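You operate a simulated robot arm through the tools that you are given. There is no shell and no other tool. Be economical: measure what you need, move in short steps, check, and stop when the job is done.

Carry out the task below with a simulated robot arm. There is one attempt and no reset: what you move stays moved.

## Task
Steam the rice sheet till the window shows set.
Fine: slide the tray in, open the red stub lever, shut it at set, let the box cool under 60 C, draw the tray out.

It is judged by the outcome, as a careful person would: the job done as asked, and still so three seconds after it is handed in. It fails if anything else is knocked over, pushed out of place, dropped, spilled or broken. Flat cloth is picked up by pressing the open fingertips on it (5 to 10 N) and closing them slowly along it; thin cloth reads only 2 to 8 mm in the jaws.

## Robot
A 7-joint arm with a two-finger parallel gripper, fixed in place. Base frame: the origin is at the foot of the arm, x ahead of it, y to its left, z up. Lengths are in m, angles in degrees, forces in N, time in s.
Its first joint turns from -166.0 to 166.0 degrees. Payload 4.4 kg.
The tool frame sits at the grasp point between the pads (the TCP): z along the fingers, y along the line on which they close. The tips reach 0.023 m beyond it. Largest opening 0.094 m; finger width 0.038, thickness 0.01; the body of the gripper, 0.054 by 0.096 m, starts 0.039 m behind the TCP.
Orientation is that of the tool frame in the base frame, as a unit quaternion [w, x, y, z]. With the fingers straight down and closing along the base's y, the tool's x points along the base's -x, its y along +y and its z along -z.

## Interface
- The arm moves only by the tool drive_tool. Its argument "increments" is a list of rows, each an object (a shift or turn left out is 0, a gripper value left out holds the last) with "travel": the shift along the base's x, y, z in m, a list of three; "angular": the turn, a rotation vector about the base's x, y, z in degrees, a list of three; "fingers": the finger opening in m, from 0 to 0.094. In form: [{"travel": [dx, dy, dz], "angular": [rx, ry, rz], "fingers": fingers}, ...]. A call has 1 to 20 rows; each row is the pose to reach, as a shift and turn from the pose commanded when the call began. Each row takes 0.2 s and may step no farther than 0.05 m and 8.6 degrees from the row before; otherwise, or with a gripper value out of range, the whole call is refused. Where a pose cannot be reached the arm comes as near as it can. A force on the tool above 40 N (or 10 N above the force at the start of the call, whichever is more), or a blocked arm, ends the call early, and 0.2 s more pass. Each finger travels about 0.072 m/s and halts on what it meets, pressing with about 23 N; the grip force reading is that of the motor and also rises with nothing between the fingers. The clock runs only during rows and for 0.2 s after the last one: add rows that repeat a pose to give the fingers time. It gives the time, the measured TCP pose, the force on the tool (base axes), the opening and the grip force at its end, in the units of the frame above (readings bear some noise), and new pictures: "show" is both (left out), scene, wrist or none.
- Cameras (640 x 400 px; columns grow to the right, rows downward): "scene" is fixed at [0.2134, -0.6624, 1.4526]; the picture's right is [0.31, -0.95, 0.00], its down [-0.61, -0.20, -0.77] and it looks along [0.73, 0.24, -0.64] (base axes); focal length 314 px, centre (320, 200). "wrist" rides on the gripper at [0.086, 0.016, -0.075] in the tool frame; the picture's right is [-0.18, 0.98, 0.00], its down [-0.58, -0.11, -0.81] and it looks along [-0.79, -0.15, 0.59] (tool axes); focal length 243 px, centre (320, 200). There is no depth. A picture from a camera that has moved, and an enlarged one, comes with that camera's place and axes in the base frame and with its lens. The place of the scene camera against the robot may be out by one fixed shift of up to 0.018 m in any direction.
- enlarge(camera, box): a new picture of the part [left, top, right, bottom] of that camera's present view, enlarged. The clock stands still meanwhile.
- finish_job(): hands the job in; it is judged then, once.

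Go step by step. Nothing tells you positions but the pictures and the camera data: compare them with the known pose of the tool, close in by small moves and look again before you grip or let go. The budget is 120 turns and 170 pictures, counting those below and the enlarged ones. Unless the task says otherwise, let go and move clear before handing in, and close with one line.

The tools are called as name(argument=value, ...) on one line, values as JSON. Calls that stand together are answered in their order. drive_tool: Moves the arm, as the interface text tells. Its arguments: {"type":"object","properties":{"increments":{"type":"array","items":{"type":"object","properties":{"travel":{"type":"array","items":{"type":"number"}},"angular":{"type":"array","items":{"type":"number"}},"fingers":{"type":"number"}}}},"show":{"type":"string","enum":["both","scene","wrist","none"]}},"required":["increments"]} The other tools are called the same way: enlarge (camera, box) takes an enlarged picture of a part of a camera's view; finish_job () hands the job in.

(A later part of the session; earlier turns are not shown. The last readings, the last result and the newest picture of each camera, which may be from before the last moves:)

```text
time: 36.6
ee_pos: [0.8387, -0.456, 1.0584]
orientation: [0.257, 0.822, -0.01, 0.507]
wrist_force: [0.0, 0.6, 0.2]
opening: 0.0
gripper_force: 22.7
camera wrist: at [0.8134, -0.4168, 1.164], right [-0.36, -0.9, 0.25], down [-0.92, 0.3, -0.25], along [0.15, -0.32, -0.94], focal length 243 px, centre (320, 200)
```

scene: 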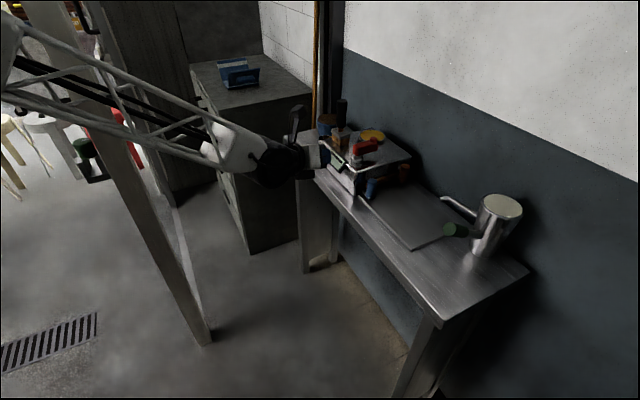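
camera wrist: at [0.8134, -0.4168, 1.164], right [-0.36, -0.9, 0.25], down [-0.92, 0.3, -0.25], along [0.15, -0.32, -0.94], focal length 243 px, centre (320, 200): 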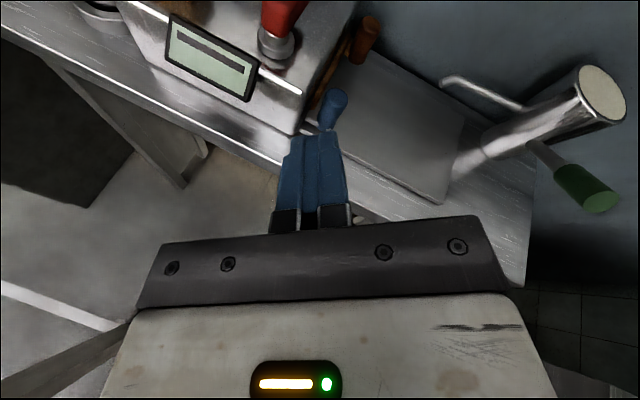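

The tray sits fully in. I'll tilt the camera up a little to see the lever, the dish and the display.

drive_tool(increments=[{"angular": [-4.3, -6.7, 0], "travel": [0, 0.02, 0.02]}, {"angular": [-8.7, -13.4, 0], "travel": [-0.01, 0.04, 0.04]}, {"angular": [-8.7, -13.4, 0], "travel": [-0.02, 0.06, 0.06]}, {"angular": [-8.7, -13.4, 0], "travel": [-0.02, 0.06, 0.06]}])

enlarge(camera="scene", box=[320, 125, 416, 185])

```text
time: 37.6
ee_pos: [0.8164, -0.3968, 1.1171]
orientation: [0.315, 0.736, 0.0, 0.599]
wrist_force: [-0.5, 0.9, -0.9]
opening: 0.0001
gripper_force: 23.0
camera wrist: at [0.7702, -0.3428, 1.2079], right [-0.42, -0.86, 0.29], down [-0.83, 0.24, -0.5], along [0.35, -0.45, -0.82], focal length 243 px, centre (320, 200)
```

scene: 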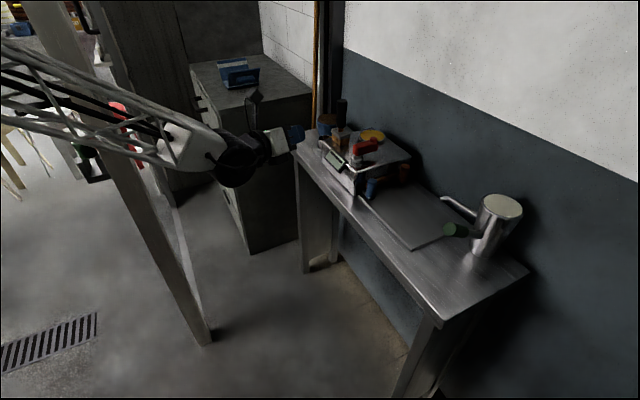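
wrist: 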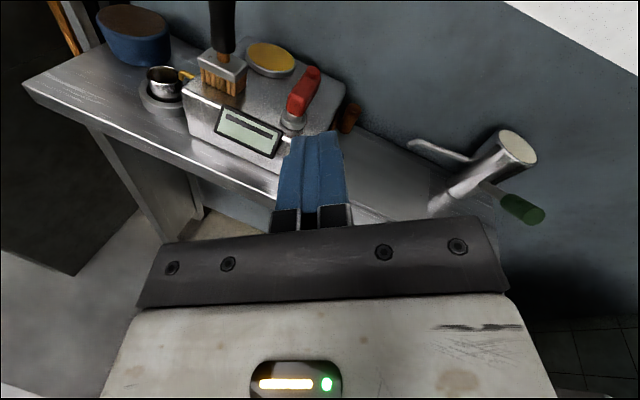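

```text
6.67 times, centred on (368, 155) of scene
camera zoom: at [0.2134, -0.6624, 1.4526], right [0.31, -0.95, 0.0], down [-0.61, -0.2, -0.77], along [0.73, 0.24, -0.64], focal length 2093 px, centre (0, 500)
```

zoom: 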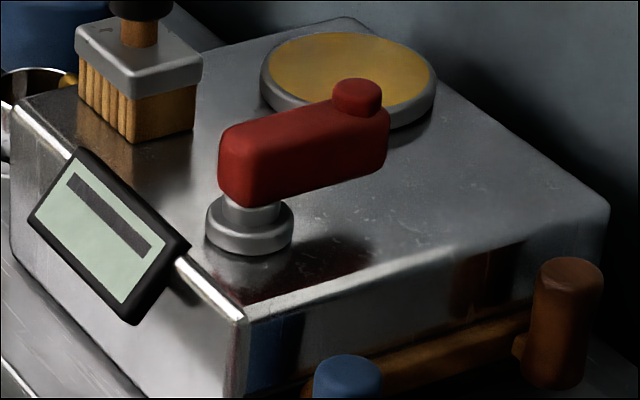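

enlarge(camera="wrist", box=[160, 20, 400, 170])

```text
2.67 times, centred on (280, 95) of wrist
camera zoom: at [0.7702, -0.3428, 1.2079], right [-0.42, -0.86, 0.29], down [-0.83, 0.24, -0.5], along [0.35, -0.45, -0.82], focal length 647 px, centre (427, 480)
```

zoom: 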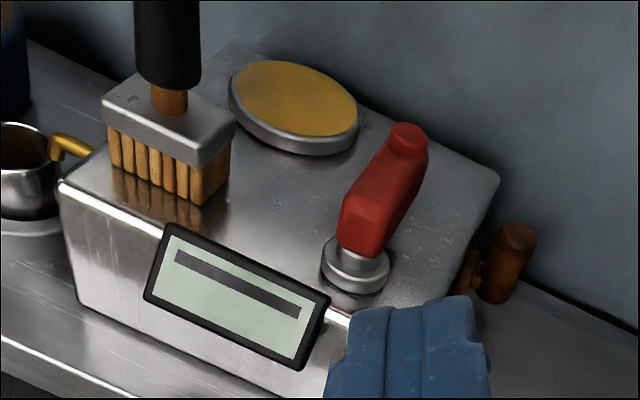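

The lever hub is at about (1.034, -0.514), its stub tip at (1.072, -0.551, 0.99), pointing straight to the wall. I'll approach it, reducing the roll, and look closely for stops or marks that show which way it opens.

drive_tool(increments=[{"angular": [5, 1.1, -0.3], "travel": [0.03, -0.02, -0.01]}, {"angular": [10, 2.2, -0.7], "travel": [0.06, -0.04, -0.02]}, {"angular": [15.2, 3.3, -1], "travel": [0.09, -0.055, -0.04]}, {"angular": [15.2, 3.3, -1], "travel": [0.105, -0.065, -0.05]}, {"angular": [15.2, 3.3, -1], "travel": [0.105, -0.065, -0.05]}])

enlarge(camera="wrist", box=[160, 0, 400, 150])

```text
time: 38.8
ee_pos: [0.9229, -0.4613, 1.0659]
orientation: [0.22, 0.788, -0.077, 0.569]
wrist_force: [0.3, 0.4, -0.5]
opening: 0.0002
gripper_force: 22.9
camera wrist: at [0.8818, -0.4326, 1.1702], right [-0.43, -0.9, 0.08], down [-0.85, 0.37, -0.36], along [0.3, -0.23, -0.93], focal length 243 px, centre (320, 200)
```

scene: 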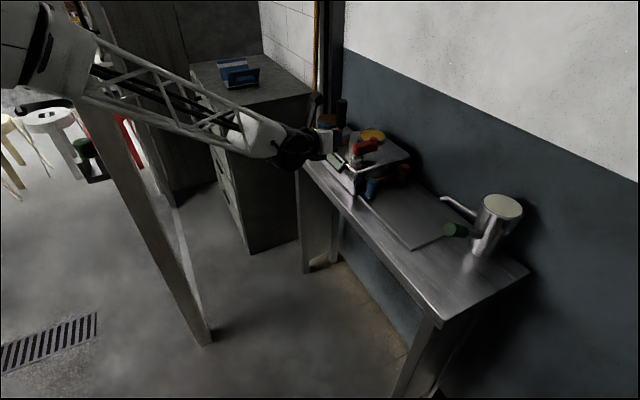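
wrist: 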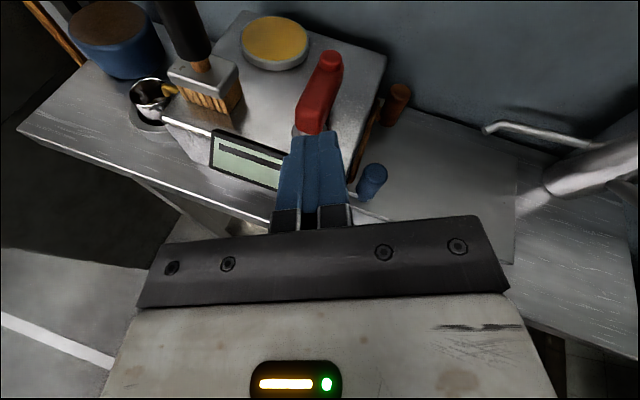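

```text
2.67 times, centred on (280, 75) of wrist
camera zoom: at [0.8818, -0.4326, 1.1702], right [-0.43, -0.9, 0.08], down [-0.85, 0.37, -0.36], along [0.3, -0.23, -0.93], focal length 647 px, centre (427, 533)
```

zoom: 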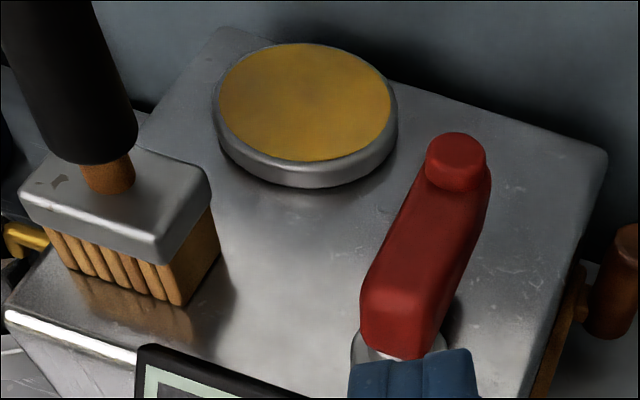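

No marks show. Pushing from the free (-a) side is the easy probe: I'll bring the closed fingers beside the lever there, staying above the box top.

drive_tool(increments=[{"travel": [0.021, -0.025, -0.01]}, {"travel": [0.042, -0.05, -0.02]}, {"travel": [0.063, -0.075, -0.03]}, {"travel": [0.0825, -0.097, -0.05]}, {"travel": [0.0825, -0.097, -0.08]}, {"travel": [0.0825, -0.097, -0.08]}])

enlarge(camera="wrist", box=[200, 0, 440, 150])

```text
time: 40.2
ee_pos: [1.0046, -0.5591, 0.987]
orientation: [0.22, 0.788, -0.078, 0.569]
wrist_force: [-0.5, -0.6, 0.0]
opening: 0.0
gripper_force: 23.6
camera wrist: at [0.9636, -0.5295, 1.0921], right [-0.43, -0.9, 0.08], down [-0.85, 0.37, -0.36], along [0.3, -0.23, -0.93], focal length 243 px, centre (320, 200)
```

scene: 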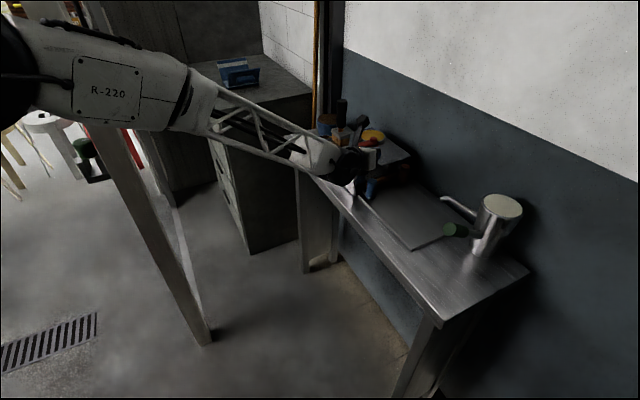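
wrist: 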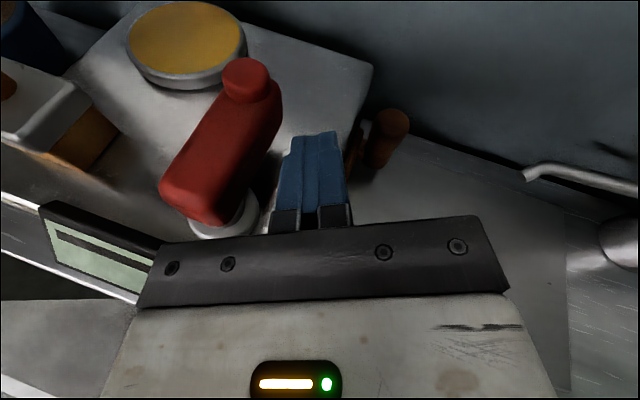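

```text
2.67 times, centred on (320, 75) of wrist
camera zoom: at [0.9636, -0.5295, 1.0921], right [-0.43, -0.9, 0.08], down [-0.85, 0.37, -0.36], along [0.3, -0.23, -0.93], focal length 647 px, centre (320, 533)
```

zoom: 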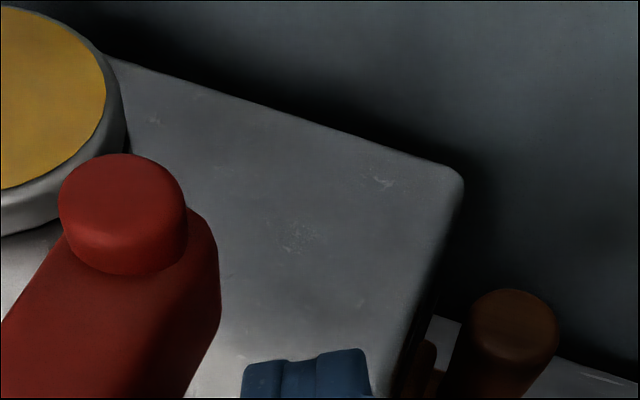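

I'm beside the lever and within reach. Now I'll probe gently toward +a.

drive_tool(increments=[{"travel": [0.007, 0.007, 0]}, {"travel": [0.014, 0.014, 0]}, {"travel": [0.021, 0.02, 0]}, {"travel": [0.025, 0.024, 0]}, {"travel": [0.025, 0.024, 0]}], show="wrist")

```text
time: 41.1
ee_pos: [1.025, -0.5426, 0.9872]
orientation: [0.221, 0.789, -0.079, 0.568]
wrist_force: [-9.0, -9.1, 2.8]
opening: 0.0
gripper_force: 23.2
stopped in row 4: the force on the tool passed its limit (the readings are from after the stop); the commanded pose is now the measured one
camera wrist: at [0.9841, -0.5123, 1.0921], right [-0.43, -0.9, 0.08], down [-0.85, 0.38, -0.36], along [0.3, -0.23, -0.93], focal length 243 px, centre (320, 200)
```

wrist: 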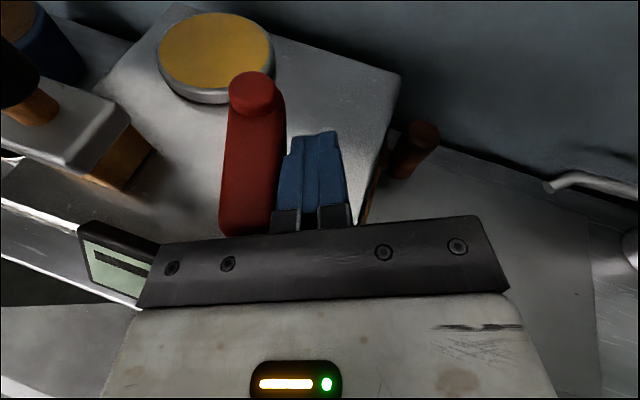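

A hard stop, so the lever seems closed in this direction. I'll confirm it hasn't turned.

drive_tool(increments=[{"travel": [-0.014, -0.014, 0.0]}, {"travel": [-0.03, -0.005, 0.03]}, {"travel": [-0.05, 0.015, 0.06]}, {"travel": [-0.06, 0.05, 0.09]}, {"travel": [-0.06, 0.05, 0.09]}])

enlarge(camera="scene", box=[320, 125, 416, 185])

```text
time: 42.3
ee_pos: [0.9659, -0.4933, 1.0771]
orientation: [0.221, 0.788, -0.08, 0.568]
wrist_force: [0.1, 0.7, 0.0]
opening: 0.0
gripper_force: 23.3
camera wrist: at [0.9257, -0.4636, 1.1821], right [-0.43, -0.9, 0.08], down [-0.85, 0.38, -0.36], along [0.3, -0.23, -0.93], focal length 243 px, centre (320, 200)
```

scene: 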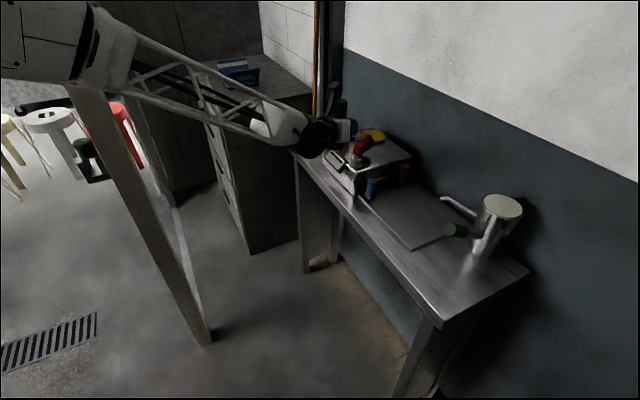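
wrist: 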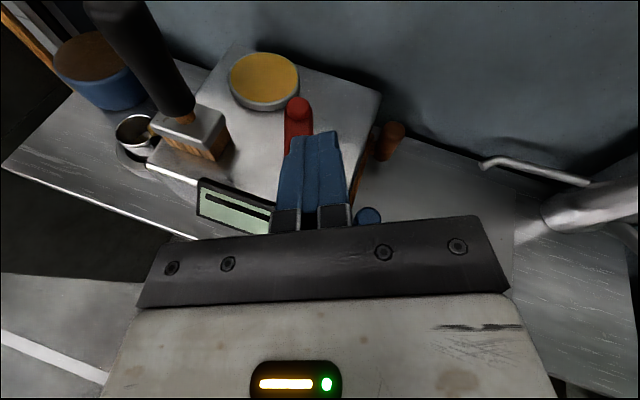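

```text
6.67 times, centred on (368, 155) of scene
camera zoom: at [0.2134, -0.6624, 1.4526], right [0.31, -0.95, 0.0], down [-0.61, -0.2, -0.77], along [0.73, 0.24, -0.64], focal length 2093 px, centre (0, 500)
```

zoom: 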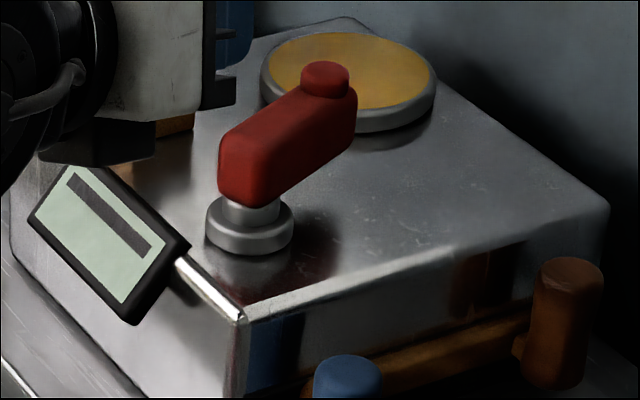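

The lever did turn about 20° toward +a, so that is its opening direction, though it is stiff. I'll check the display before continuing.

enlarge(camera="wrist", box=[170, 160, 298, 240])

```text
5.00 times, centred on (234, 200) of wrist
camera zoom: at [0.9257, -0.4636, 1.1821], right [-0.43, -0.9, 0.08], down [-0.85, 0.38, -0.36], along [0.3, -0.23, -0.93], focal length 1213 px, centre (750, 200)
```

zoom: 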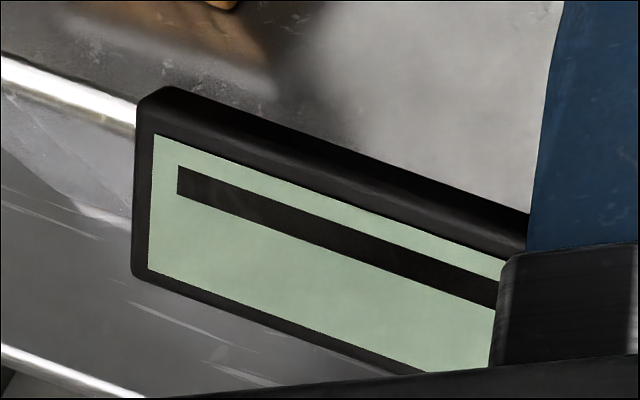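

The display shows only a bar, so there's no reading yet. I'll return beside the lever and push further in smaller steps, nearer the tip.

drive_tool(increments=[{"travel": [0.02, -0.03, 0]}, {"travel": [0.04, -0.055, -0.02]}, {"travel": [0.0532, -0.0723, -0.05]}, {"travel": [0.0532, -0.0723, -0.09]}, {"travel": [0.0532, -0.0723, -0.09]}], show="wrist")

```text
time: 43.5
ee_pos: [1.0183, -0.5633, 0.9884]
orientation: [0.221, 0.789, -0.079, 0.569]
wrist_force: [0.8, -0.2, 0.1]
opening: 0.0
gripper_force: 23.2
camera wrist: at [0.9784, -0.5336, 1.0929], right [-0.43, -0.9, 0.08], down [-0.85, 0.38, -0.36], along [0.3, -0.23, -0.93], focal length 243 px, centre (320, 200)
```

wrist: 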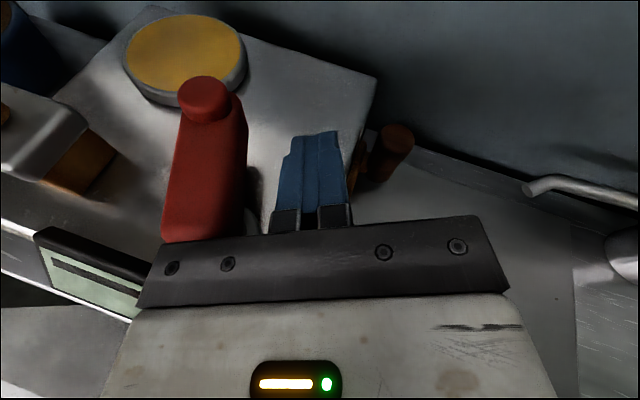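

drive_tool(increments=[{"travel": [0.007, 0.007, 0]}, {"travel": [0.012, 0.012, 0]}, {"travel": [0.015, 0.015, 0]}, {"travel": [0.018, 0.018, 0]}, {"travel": [0.02, 0.021, 0], "angular": [0, 0, 1]}, {"travel": [0.022, 0.024, 0], "angular": [0, 0, 2]}, {"travel": [0.024, 0.027, 0], "angular": [0, 0, 3]}, {"travel": [0.026, 0.03, 0], "angular": [0, 0, 4]}, {"travel": [0.026, 0.03, 0], "angular": [0, 0, 4]}])

enlarge(camera="scene", box=[320, 125, 416, 185])

```text
time: 44.2
ee_pos: [1.0283, -0.554, 0.9884]
orientation: [0.222, 0.788, -0.081, 0.568]
wrist_force: [-20.9, 6.3, 6.7]
opening: 0.0
gripper_force: 23.3
stopped in row 3: the force on the tool passed its limit (the readings are from after the stop); the commanded pose is now the measured one
camera wrist: at [0.9884, -0.5243, 1.0928], right [-0.44, -0.9, 0.08], down [-0.85, 0.38, -0.36], along [0.29, -0.23, -0.93], focal length 243 px, centre (320, 200)
```

scene: 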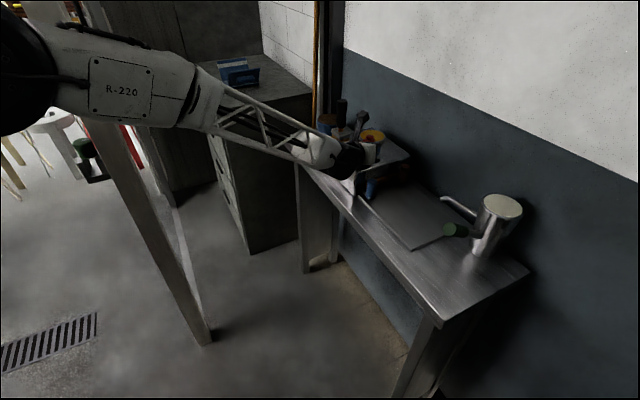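
wrist: 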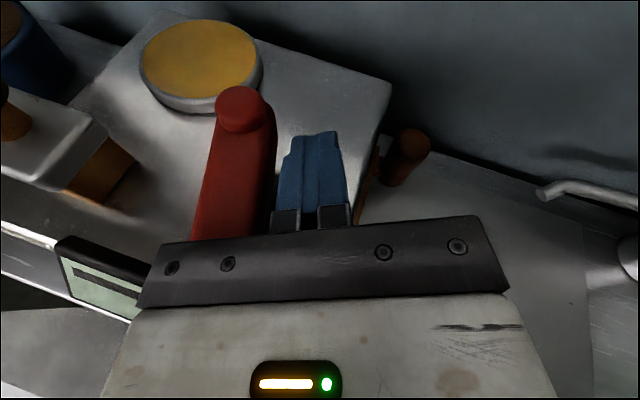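

```text
6.67 times, centred on (368, 155) of scene
camera zoom: at [0.2134, -0.6624, 1.4526], right [0.31, -0.95, 0.0], down [-0.61, -0.2, -0.77], along [0.73, 0.24, -0.64], focal length 2093 px, centre (0, 500)
```

zoom: 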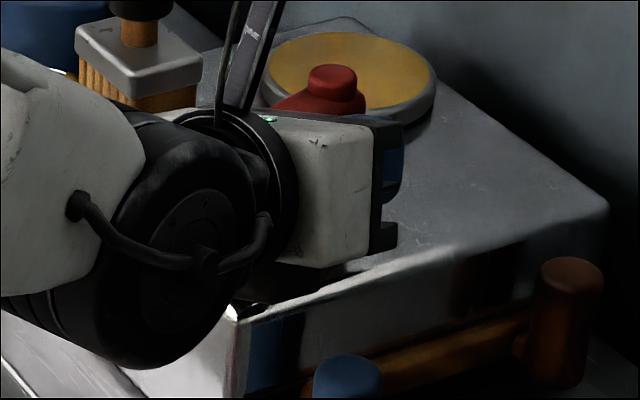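

The gripper body was touching the lever's hub end, so closed fingers leave too little clearance. I'll back off and open fully, so that the outer face of the +a finger does the pushing with the body well clear.

drive_tool(increments=[{"travel": [-0.02, -0.01, 0]}, {"travel": [-0.04, -0.03, 0.01], "fingers": 0.094}, {"travel": [-0.055, -0.05, 0.015], "fingers": 0.094}, {"travel": [-0.0485, -0.0635, 0.015], "fingers": 0.094}, {"travel": [-0.0485, -0.0635, 0.015], "fingers": 0.094}, {"travel": [-0.0485, -0.0635, 0.015], "fingers": 0.094}])

enlarge(camera="scene", box=[320, 125, 416, 185])

```text
time: 45.6
ee_pos: [0.9782, -0.5931, 0.9979]
orientation: [0.225, 0.788, -0.081, 0.567]
wrist_force: [-0.8, 0.4, 0.9]
opening: 0.0942
gripper_force: 0.1
out of reach, approached as far as the arm can: row 3, 4, 5, 6
camera wrist: at [0.9365, -0.5636, 1.1015], right [-0.44, -0.89, 0.09], down [-0.85, 0.38, -0.36], along [0.29, -0.23, -0.93], focal length 243 px, centre (320, 200)
```

scene: 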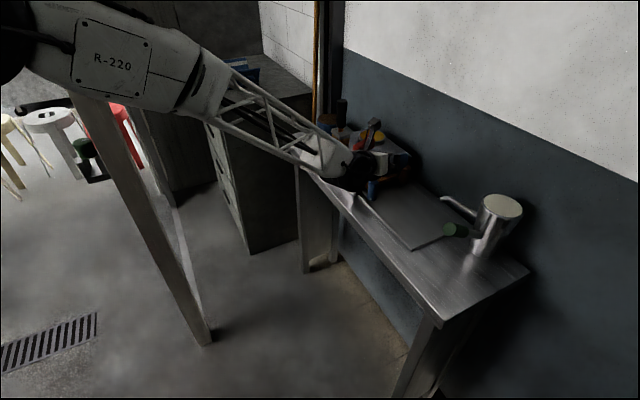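
wrist: 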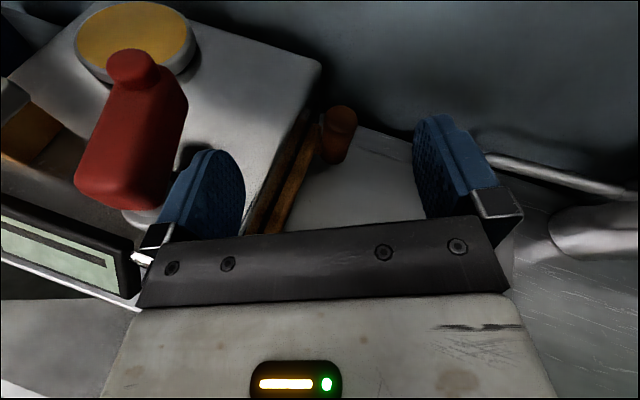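

```text
6.67 times, centred on (368, 155) of scene
camera zoom: at [0.2134, -0.6624, 1.4526], right [0.31, -0.95, 0.0], down [-0.61, -0.2, -0.77], along [0.73, 0.24, -0.64], focal length 2093 px, centre (0, 500)
```

zoom: 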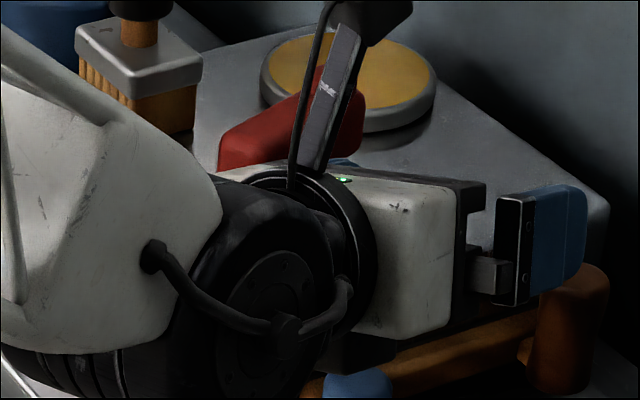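

The open +a finger is now just beside the lever with the body well clear. I'll push along +a slowly.

drive_tool(increments=[{"travel": [0.006, 0.005, 0]}, {"travel": [0.012, 0.01, 0]}, {"travel": [0.018, 0.015, 0]}, {"travel": [0.024, 0.02, 0]}, {"travel": [0.028, 0.024, 0]}, {"travel": [0.032, 0.028, 0]}, {"travel": [0.036, 0.032, 0]}, {"travel": [0.036, 0.032, 0]}])

```text
time: 46.8
ee_pos: [1.0014, -0.5743, 0.9988]
orientation: [0.224, 0.788, -0.084, 0.567]
wrist_force: [-15.8, -21.4, 5.3]
opening: 0.0819
gripper_force: 0.0
stopped in row 5: the force on the tool passed its limit (the readings are from after the stop); the commanded pose is now the measured one
camera wrist: at [0.9605, -0.546, 1.1028], right [-0.44, -0.89, 0.08], down [-0.85, 0.38, -0.36], along [0.29, -0.23, -0.93], focal length 243 px, centre (320, 200)
```

scene: 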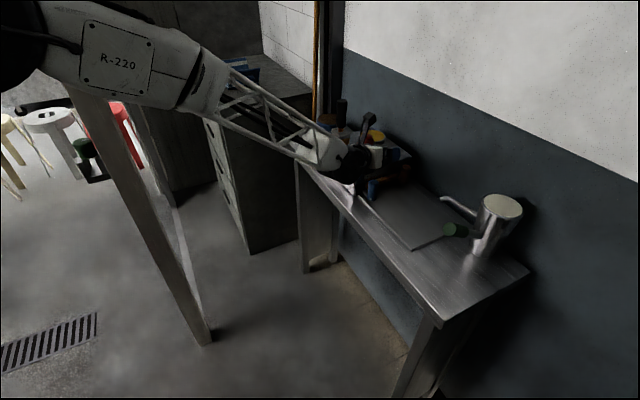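
wrist: 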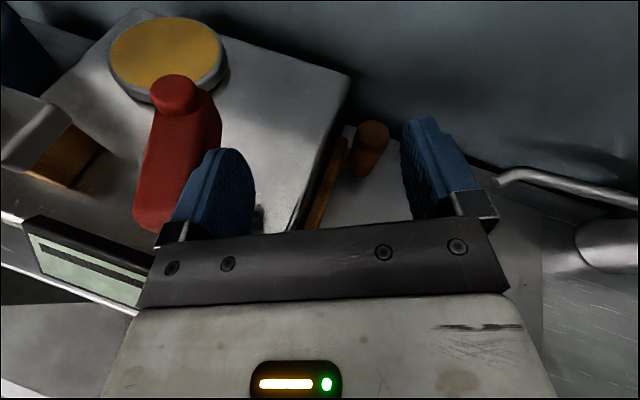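

The finger met the lever too near its hub for leverage. Better: straddle the lever block like a wrench and turn by yawing about the hub. I'll retreat and look at the current lever angle.

drive_tool(increments=[{"travel": [-0.014, -0.014, 0]}, {"travel": [-0.03, 0.0, 0.02]}, {"travel": [-0.055, 0.03, 0.04], "fingers": 0.06}, {"travel": [-0.08, 0.06, 0.06], "fingers": 0.06}, {"travel": [-0.1, 0.09, 0.08], "fingers": 0.06}, {"travel": [-0.1, 0.12, 0.08], "fingers": 0.06}, {"travel": [-0.1, 0.12, 0.08], "fingers": 0.06}])

enlarge(camera="scene", box=[320, 125, 416, 185])

enlarge(camera="wrist", box=[160, 0, 400, 150])

```text
time: 48.4
ee_pos: [0.9009, -0.4533, 1.0793]
orientation: [0.222, 0.789, -0.081, 0.567]
wrist_force: [-0.2, 0.4, 0.0]
opening: 0.0599
gripper_force: 0.1
camera wrist: at [0.8609, -0.423, 1.183], right [-0.44, -0.9, 0.08], down [-0.85, 0.38, -0.36], along [0.29, -0.23, -0.93], focal length 243 px, centre (320, 200)
```

scene: 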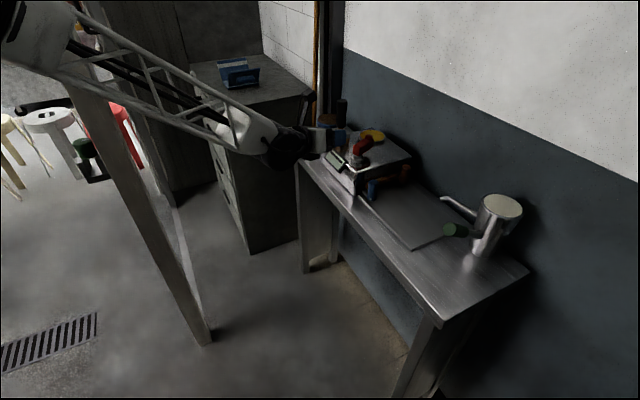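
wrist: 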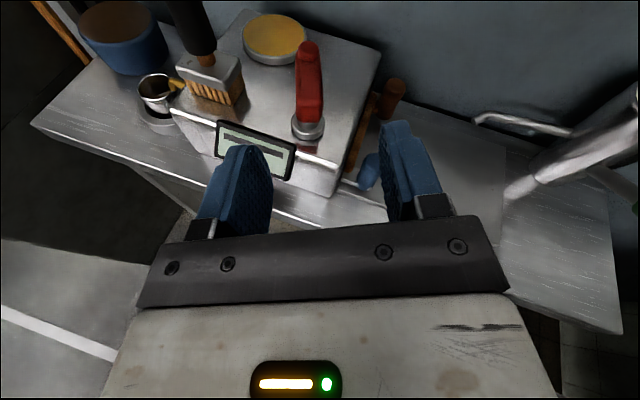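

```text
6.67 times, centred on (368, 155) of scene
camera zoom: at [0.2134, -0.6624, 1.4526], right [0.31, -0.95, 0.0], down [-0.61, -0.2, -0.77], along [0.73, 0.24, -0.64], focal length 2093 px, centre (0, 500)
```

zoom: 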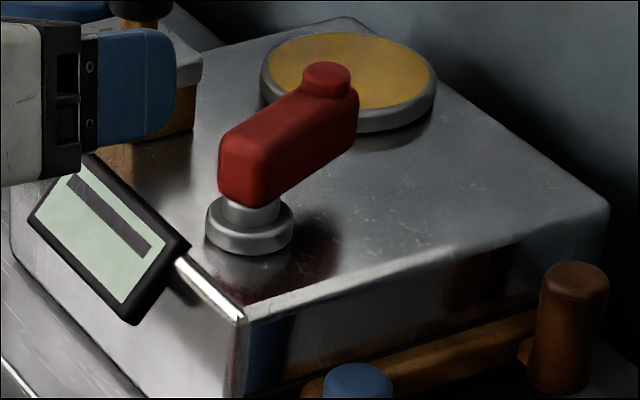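

```text
2.67 times, centred on (280, 75) of wrist
camera zoom: at [0.8609, -0.423, 1.183], right [-0.44, -0.9, 0.08], down [-0.85, 0.38, -0.36], along [0.29, -0.23, -0.93], focal length 647 px, centre (427, 533)
```

zoom: 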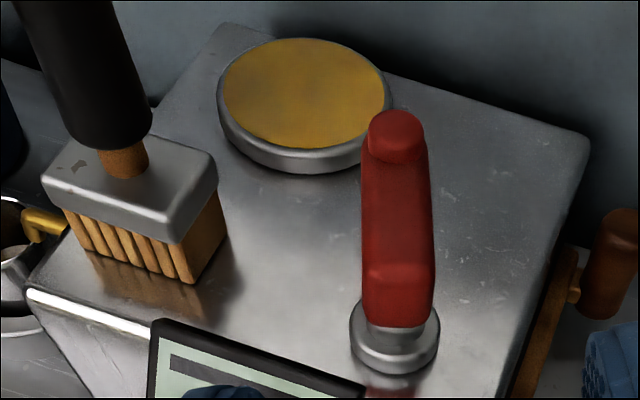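

The lever stands at about 23° and the hub is at (1.030, -0.512). I'll line up the half-open fingers on the lever's own line, just short of it.

drive_tool(increments=[{"travel": [0.012, -0.007, -0.03], "angular": [0, 0, 2]}, {"travel": [0.025, -0.014, -0.06], "angular": [0, 0, 4]}, {"travel": [0.037, -0.02, -0.092], "angular": [0, 0, 4]}, {"travel": [0.037, -0.02, -0.092], "angular": [0, 0, 4]}], show="wrist")

```text
time: 49.4
ee_pos: [0.9361, -0.4746, 0.9868]
orientation: [0.202, 0.791, -0.054, 0.575]
wrist_force: [-0.2, 0.0, -0.4]
opening: 0.0598
gripper_force: 0.0
camera wrist: at [0.8943, -0.447, 1.0901], right [-0.37, -0.92, 0.08], down [-0.87, 0.32, -0.36], along [0.31, -0.21, -0.93], focal length 243 px, centre (320, 200)
```

wrist: 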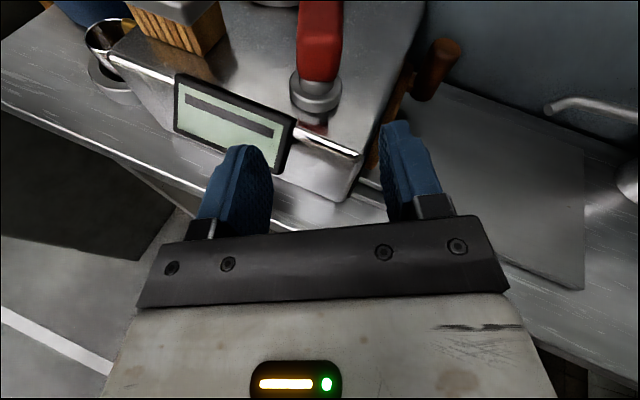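

The lever is centred between the fingers. I'll advance along its line.

drive_tool(increments=[{"travel": [0.028, -0.012, 0]}, {"travel": [0.055, -0.023, 0]}, {"travel": [0.08, -0.034, 0]}, {"travel": [0.095, -0.04, 0]}, {"travel": [0.1, -0.042, 0]}, {"travel": [0.1, -0.042, 0]}])

```text
time: 50.8
ee_pos: [1.039, -0.5159, 0.9857]
orientation: [0.203, 0.791, -0.054, 0.574]
wrist_force: [0.0, -0.4, 0.7]
opening: 0.0601
gripper_force: 0.2
camera wrist: at [0.9964, -0.4883, 1.0896], right [-0.37, -0.92, 0.08], down [-0.87, 0.32, -0.36], along [0.31, -0.21, -0.93], focal length 243 px, centre (320, 200)
```

scene: 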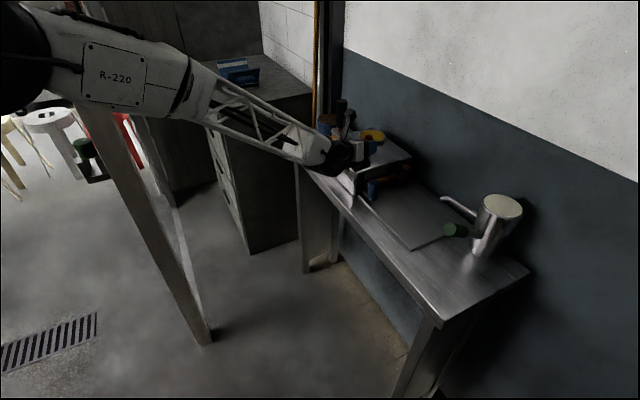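
wrist: 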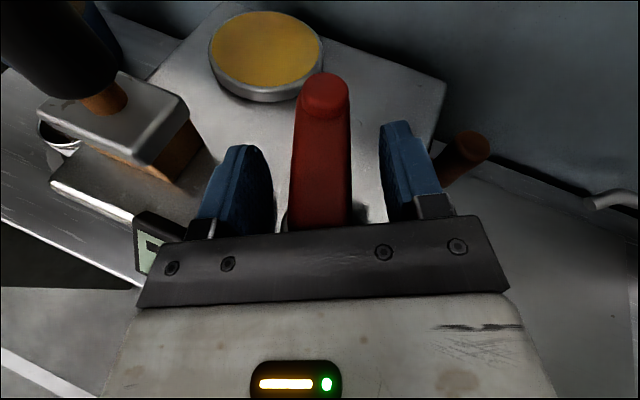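

A clean straddle with no contact. I'll narrow the jaws around the block and yaw about the hub.

drive_tool(increments=[{"fingers": 0.034}, {"fingers": 0.034}, {"angular": [0, 0, 3]}, {"angular": [0, 0, 6]}, {"angular": [0, 0, 9], "travel": [0.001, 0.001, 0]}, {"angular": [0, 0, 12], "travel": [0.001, 0.002, 0]}, {"angular": [0, 0, 15], "travel": [0.001, 0.002, 0]}, {"angular": [0, 0, 18], "travel": [0.001, 0.003, 0]}, {"angular": [0, 0, 18], "travel": [0.001, 0.003, 0]}])

```text
time: 52.2
ee_pos: [1.0398, -0.5139, 0.9845]
orientation: [0.202, 0.791, -0.053, 0.575]
wrist_force: [0.5, 13.1, 1.0]
opening: 0.0356
gripper_force: 45.1
out of reach, approached as far as the arm can: row 3, 4, 5, 6, 7
stopped in row 7: the force on the tool passed its limit (the readings are from after the stop); the commanded pose is now the measured one
camera wrist: at [0.997, -0.4867, 1.0894], right [-0.37, -0.92, 0.08], down [-0.88, 0.32, -0.36], along [0.31, -0.21, -0.93], focal length 243 px, centre (320, 200)
```

scene: 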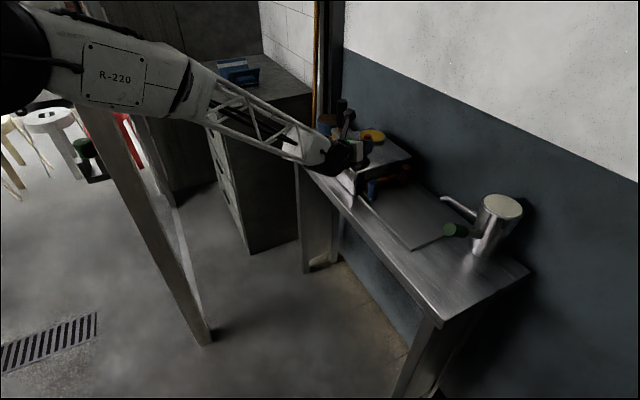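
wrist: 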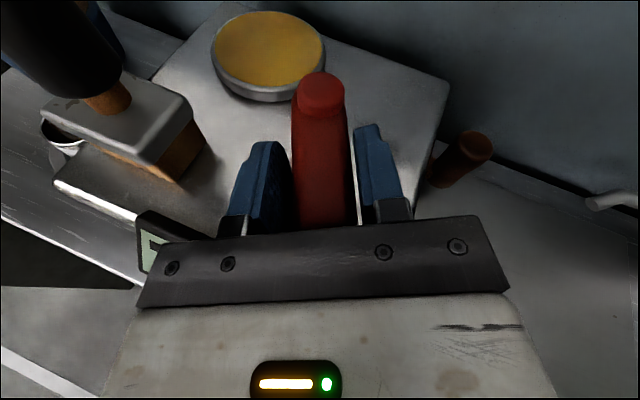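

The yaw was refused as out of reach even before contact. I'll reopen the jaws and test whether the arm can yaw freely here.

drive_tool(increments=[{"fingers": 0.06}, {"fingers": 0.06}, {"angular": [0, 0, 3]}, {"angular": [0, 0, 6]}, {"angular": [0, 0, 9]}, {"angular": [0, 0, 9]}], show="wrist")

```text
time: 53.6
ee_pos: [1.0385, -0.5134, 0.9859]
orientation: [0.201, 0.791, -0.053, 0.575]
wrist_force: [-0.2, 0.2, 0.1]
opening: 0.0601
gripper_force: 0.2
out of reach, approached as far as the arm can: row 3, 4, 5, 6
camera wrist: at [0.9968, -0.4871, 1.0893], right [-0.37, -0.92, 0.08], down [-0.88, 0.32, -0.36], along [0.31, -0.21, -0.93], focal length 243 px, centre (320, 200)
```

wrist: 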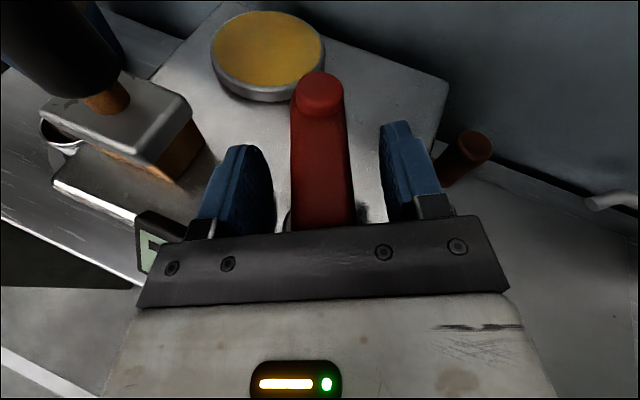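

The wrist can't yaw here, but translating sideways will let the -a finger push the block at its outer part. I'll try that slowly.

drive_tool(increments=[{"travel": [0.002, 0.005, 0]}, {"travel": [0.004, 0.01, 0]}, {"travel": [0.006, 0.014, 0]}, {"travel": [0.007, 0.017, 0]}, {"travel": [0.008, 0.02, 0]}, {"travel": [0.009, 0.023, 0]}, {"travel": [0.01, 0.026, 0]}, {"travel": [0.01, 0.026, 0]}])

```text
time: 55.1
ee_pos: [1.0448, -0.4945, 0.9843]
orientation: [0.203, 0.791, -0.057, 0.574]
wrist_force: [-5.8, -29.0, 2.4]
opening: 0.073
gripper_force: 14.3
stopped in row 7: the force on the tool passed its limit (the readings are from after the stop); the commanded pose is now the measured one
camera wrist: at [1.0034, -0.4685, 1.089], right [-0.38, -0.92, 0.08], down [-0.87, 0.33, -0.36], along [0.31, -0.21, -0.93], focal length 243 px, centre (320, 200)
```

scene: 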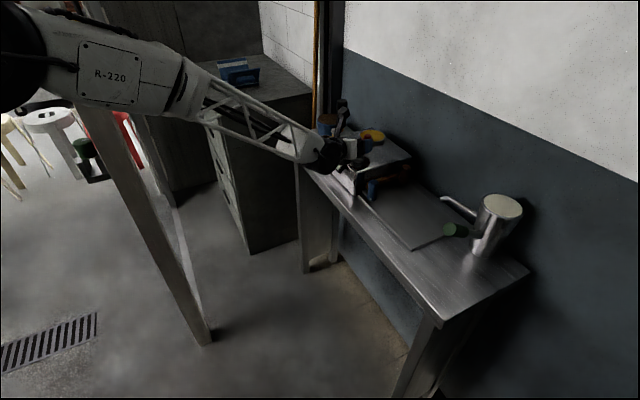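
wrist: 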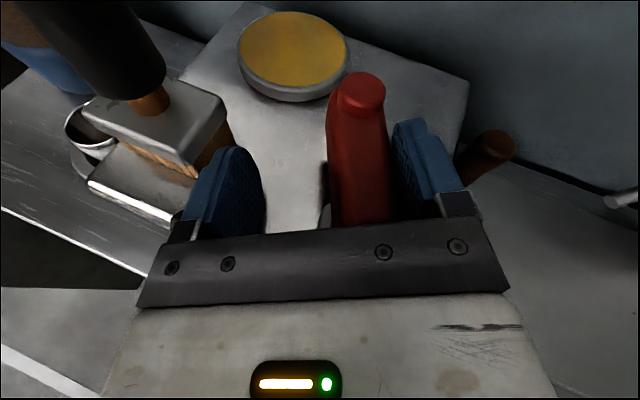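

30 N with good leverage and no motion: that's a hard stop at about 23°. I'll check whether anything has changed on the display.

drive_tool(increments=[{"travel": [-0.004, -0.012, 0]}, {"travel": [-0.007, -0.019, 0]}, {"travel": [-0.035, -0.007, 0]}, {"travel": [-0.07, 0.008, 0.01]}, {"travel": [-0.11, 0.025, 0.04]}, {"travel": [-0.13, 0.04, 0.08]}, {"travel": [-0.13, 0.04, 0.08]}])

enlarge(camera="scene", box=[320, 125, 416, 185])

enlarge(camera="wrist", box=[160, 40, 400, 190])

```text
refused: row 5 steps farther than a row can; nothing moved
```

```text
6.67 times, centred on (368, 155) of scene
camera zoom: at [0.2134, -0.6624, 1.4526], right [0.31, -0.95, 0.0], down [-0.61, -0.2, -0.77], along [0.73, 0.24, -0.64], focal length 2093 px, centre (0, 500)
```

zoom: 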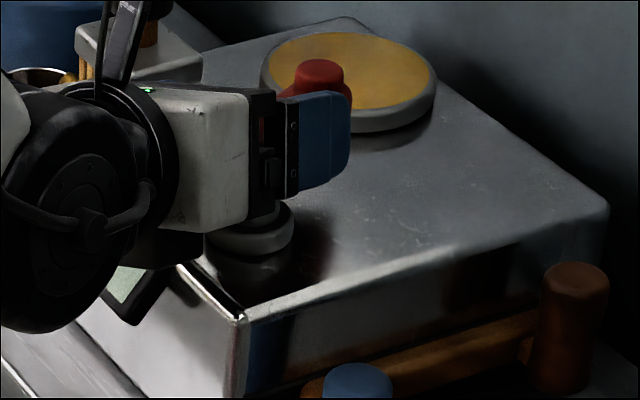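

```text
2.67 times, centred on (280, 115) of wrist
camera zoom: at [1.0034, -0.4685, 1.089], right [-0.38, -0.92, 0.08], down [-0.87, 0.33, -0.36], along [0.31, -0.21, -0.93], focal length 647 px, centre (427, 427)
```

zoom: 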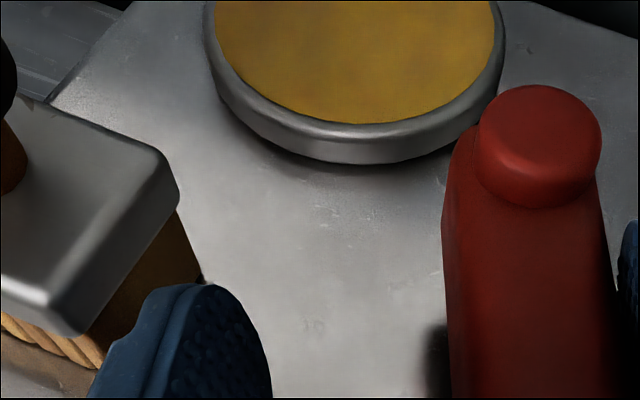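

The stub crept slightly further under load, so the lever may be heavily damped. I'll hold the load and see whether it keeps creeping.

drive_tool(increments=[{}, {}, {}, {}, {}, {}, {}, {}], show="wrist")

```text
time: 56.9
ee_pos: [1.0454, -0.4924, 0.9831]
orientation: [0.202, 0.791, -0.055, 0.575]
wrist_force: [-20.3, -32.8, 3.7]
opening: 0.077
gripper_force: 19.2
camera wrist: at [1.004, -0.4667, 1.0885], right [-0.38, -0.92, 0.08], down [-0.87, 0.32, -0.36], along [0.31, -0.21, -0.93], focal length 243 px, centre (320, 200)
```

wrist: 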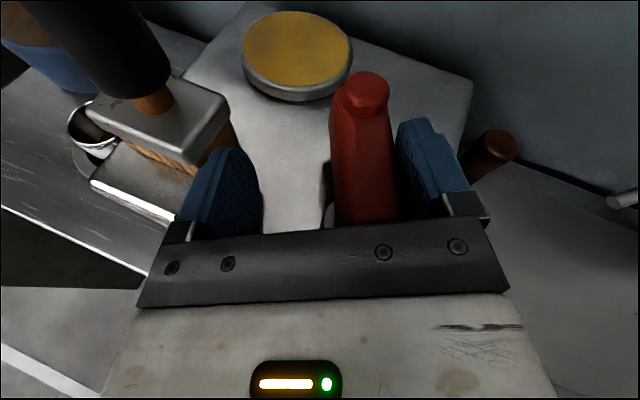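

I see: once the lever turned parallel to my finger, contact moved to the hub end, giving no torque. I'll lift out, close the fingers and push only the raised stub, above the block top.

drive_tool(increments=[{"travel": [-0.008, -0.02, 0]}, {"travel": [-0.008, -0.02, 0.03]}, {"travel": [-0.008, -0.02, 0.065], "fingers": 0.06}, {"travel": [-0.015, -0.045, 0.065], "fingers": 0}, {"travel": [-0.022, -0.069, 0.065], "fingers": 0}, {"travel": [-0.022, -0.069, 0.065], "fingers": 0}, {"travel": [-0.022, -0.069, 0.065], "fingers": 0}])

enlarge(camera="wrist", box=[200, 20, 392, 140])

```text
time: 58.5
ee_pos: [1.0363, -0.5208, 1.0497]
orientation: [0.206, 0.791, -0.056, 0.573]
wrist_force: [0.3, 0.3, -0.4]
opening: 0.0
gripper_force: 23.1
out of reach, approached as far as the arm can: row 4, 5, 6, 7
camera wrist: at [0.9933, -0.4934, 1.1537], right [-0.38, -0.92, 0.08], down [-0.87, 0.33, -0.36], along [0.31, -0.21, -0.93], focal length 243 px, centre (320, 200)
```

scene: 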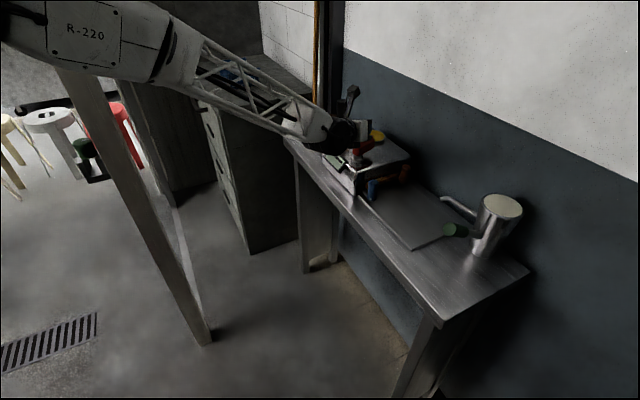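
wrist: 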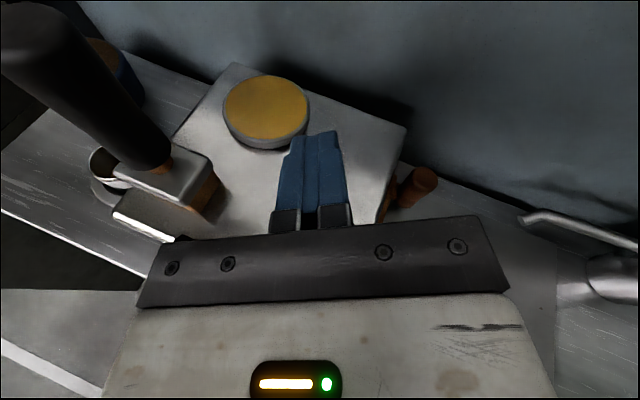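

```text
3.33 times, centred on (296, 80) of wrist
camera zoom: at [0.9933, -0.4934, 1.1537], right [-0.38, -0.92, 0.08], down [-0.87, 0.33, -0.36], along [0.31, -0.21, -0.93], focal length 809 px, centre (400, 600)
```

zoom: 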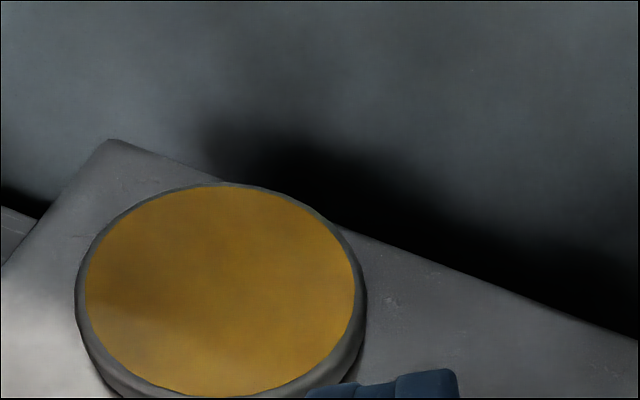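

The wrist limit again stops a sideways move. I'll relax it by yawing back and adding a bit of roll, then try again to get to the stub's -a side.

drive_tool(increments=[{"angular": [-2.6, 1.1, -2.2], "travel": [-0.01, -0.012, 0]}, {"angular": [-5.2, 2.2, -4.5], "travel": [-0.02, -0.025, 0]}, {"angular": [-7, 3, -6.5], "travel": [-0.0155, -0.0386, 0]}, {"angular": [-7, 3, -6.5], "travel": [-0.0155, -0.0386, 0]}, {"angular": [-7, 3, -6.5], "travel": [-0.0155, -0.0386, 0]}])

```text
time: 59.7
ee_pos: [1.0197, -0.5601, 1.0475]
orientation: [0.284, 0.788, -0.059, 0.543]
wrist_force: [0.3, -0.8, 0.2]
opening: 0.0
gripper_force: 23.1
camera wrist: at [0.9871, -0.5161, 1.1499], right [-0.47, -0.86, 0.21], down [-0.85, 0.38, -0.36], along [0.23, -0.35, -0.91], focal length 243 px, centre (320, 200)
```

scene: 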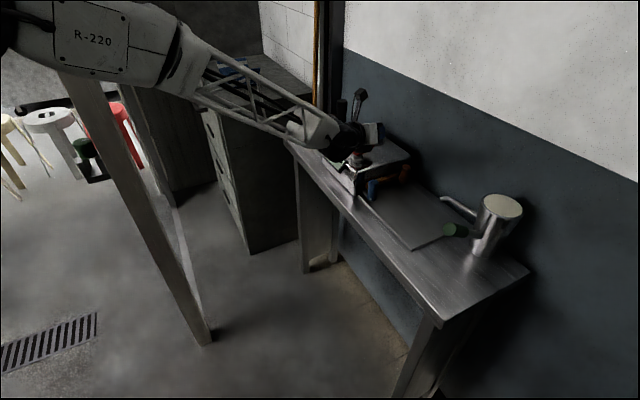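
wrist: 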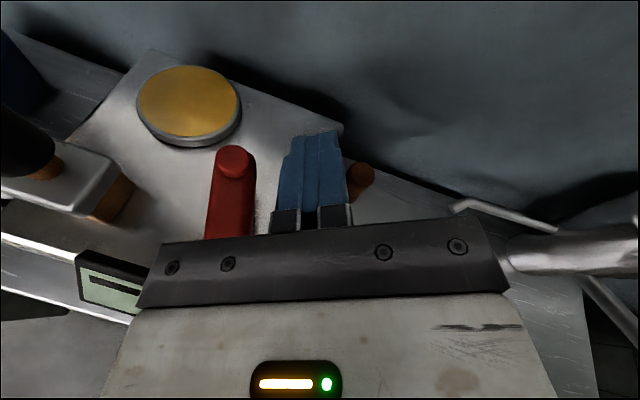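

That worked: I'm now on the stub's -a side. I'll extend a little, descend to stub height and push slowly.

drive_tool(increments=[{"travel": [0.008, -0.009, -0.015]}, {"travel": [0.008, -0.009, -0.03]}, {"travel": [0.008, -0.009, -0.044]}, {"travel": [0.013, -0.004, -0.044]}, {"travel": [0.018, 0.001, -0.044]}, {"travel": [0.023, 0.006, -0.044]}, {"travel": [0.023, 0.006, -0.044]}])

enlarge(camera="wrist", box=[160, 80, 400, 230])

```text
time: 60.4
ee_pos: [1.0284, -0.571, 1.0182]
orientation: [0.285, 0.786, -0.06, 0.545]
wrist_force: [-9.8, -0.6, 2.1]
opening: 0.0
gripper_force: 22.8
stopped in row 3: the force on the tool passed its limit (the readings are from after the stop); the commanded pose is now the measured one
camera wrist: at [0.9946, -0.5267, 1.1204], right [-0.47, -0.86, 0.21], down [-0.85, 0.38, -0.37], along [0.23, -0.35, -0.91], focal length 243 px, centre (320, 200)
```

scene: 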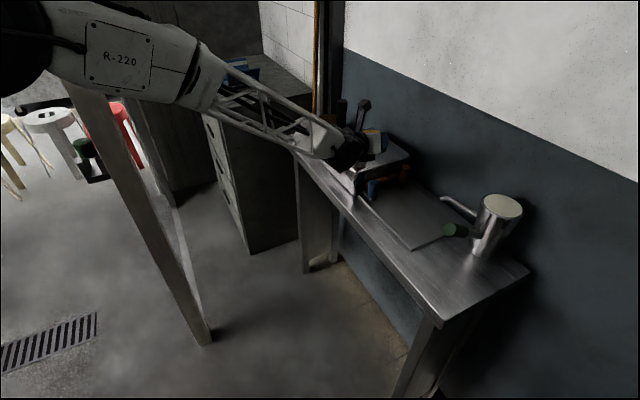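
wrist: 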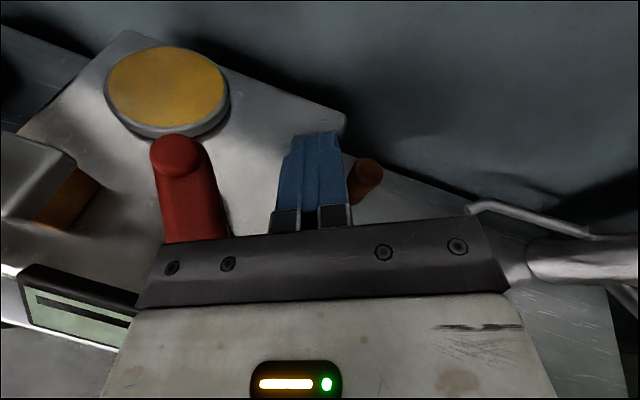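

```text
2.67 times, centred on (280, 155) of wrist
camera zoom: at [0.9946, -0.5267, 1.1204], right [-0.47, -0.86, 0.21], down [-0.85, 0.38, -0.37], along [0.23, -0.35, -0.91], focal length 647 px, centre (427, 320)
```

zoom: 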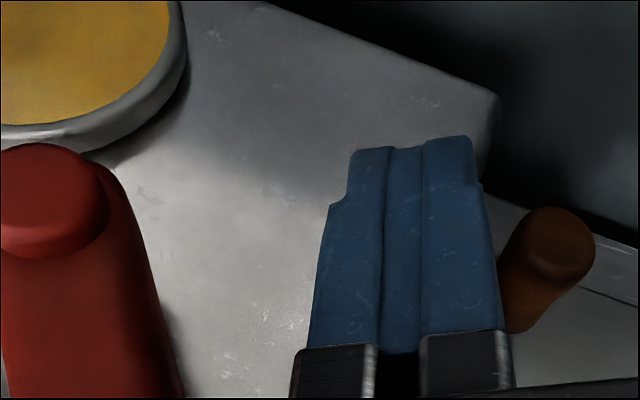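

The gripper body's low corner touches the lever's hub end. Pitching the nose down about 16° more will lift the body above the block while the tip still reaches the stub.

drive_tool(increments=[{"travel": [-0.005, -0.002, 0.03]}, {"travel": [-0.005, -0.002, 0.04], "angular": [4.2, 6.8, 0]}, {"travel": [-0.003, -0.004, 0.04], "angular": [8.5, 13.6, 0]}, {"travel": [0, -0.004, 0.04], "angular": [8.5, 13.6, 0]}, {"travel": [0, -0.004, 0.04], "angular": [8.5, 13.6, 0]}], show="wrist")

```text
time: 61.6
ee_pos: [1.03, -0.5733, 1.0592]
orientation: [0.231, 0.864, -0.065, 0.443]
wrist_force: [-0.7, 0.1, 0.2]
opening: 0.0
gripper_force: 22.5
camera wrist: at [1.021, -0.5455, 1.1704], right [-0.42, -0.89, 0.19], down [-0.91, 0.41, -0.1], along [0.01, -0.21, -0.98], focal length 243 px, centre (320, 200)
```

wrist: 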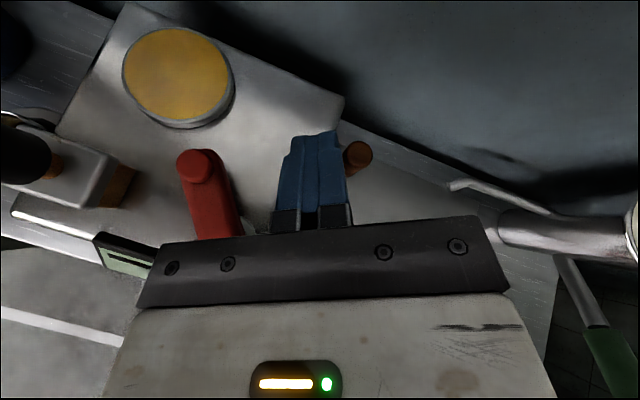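

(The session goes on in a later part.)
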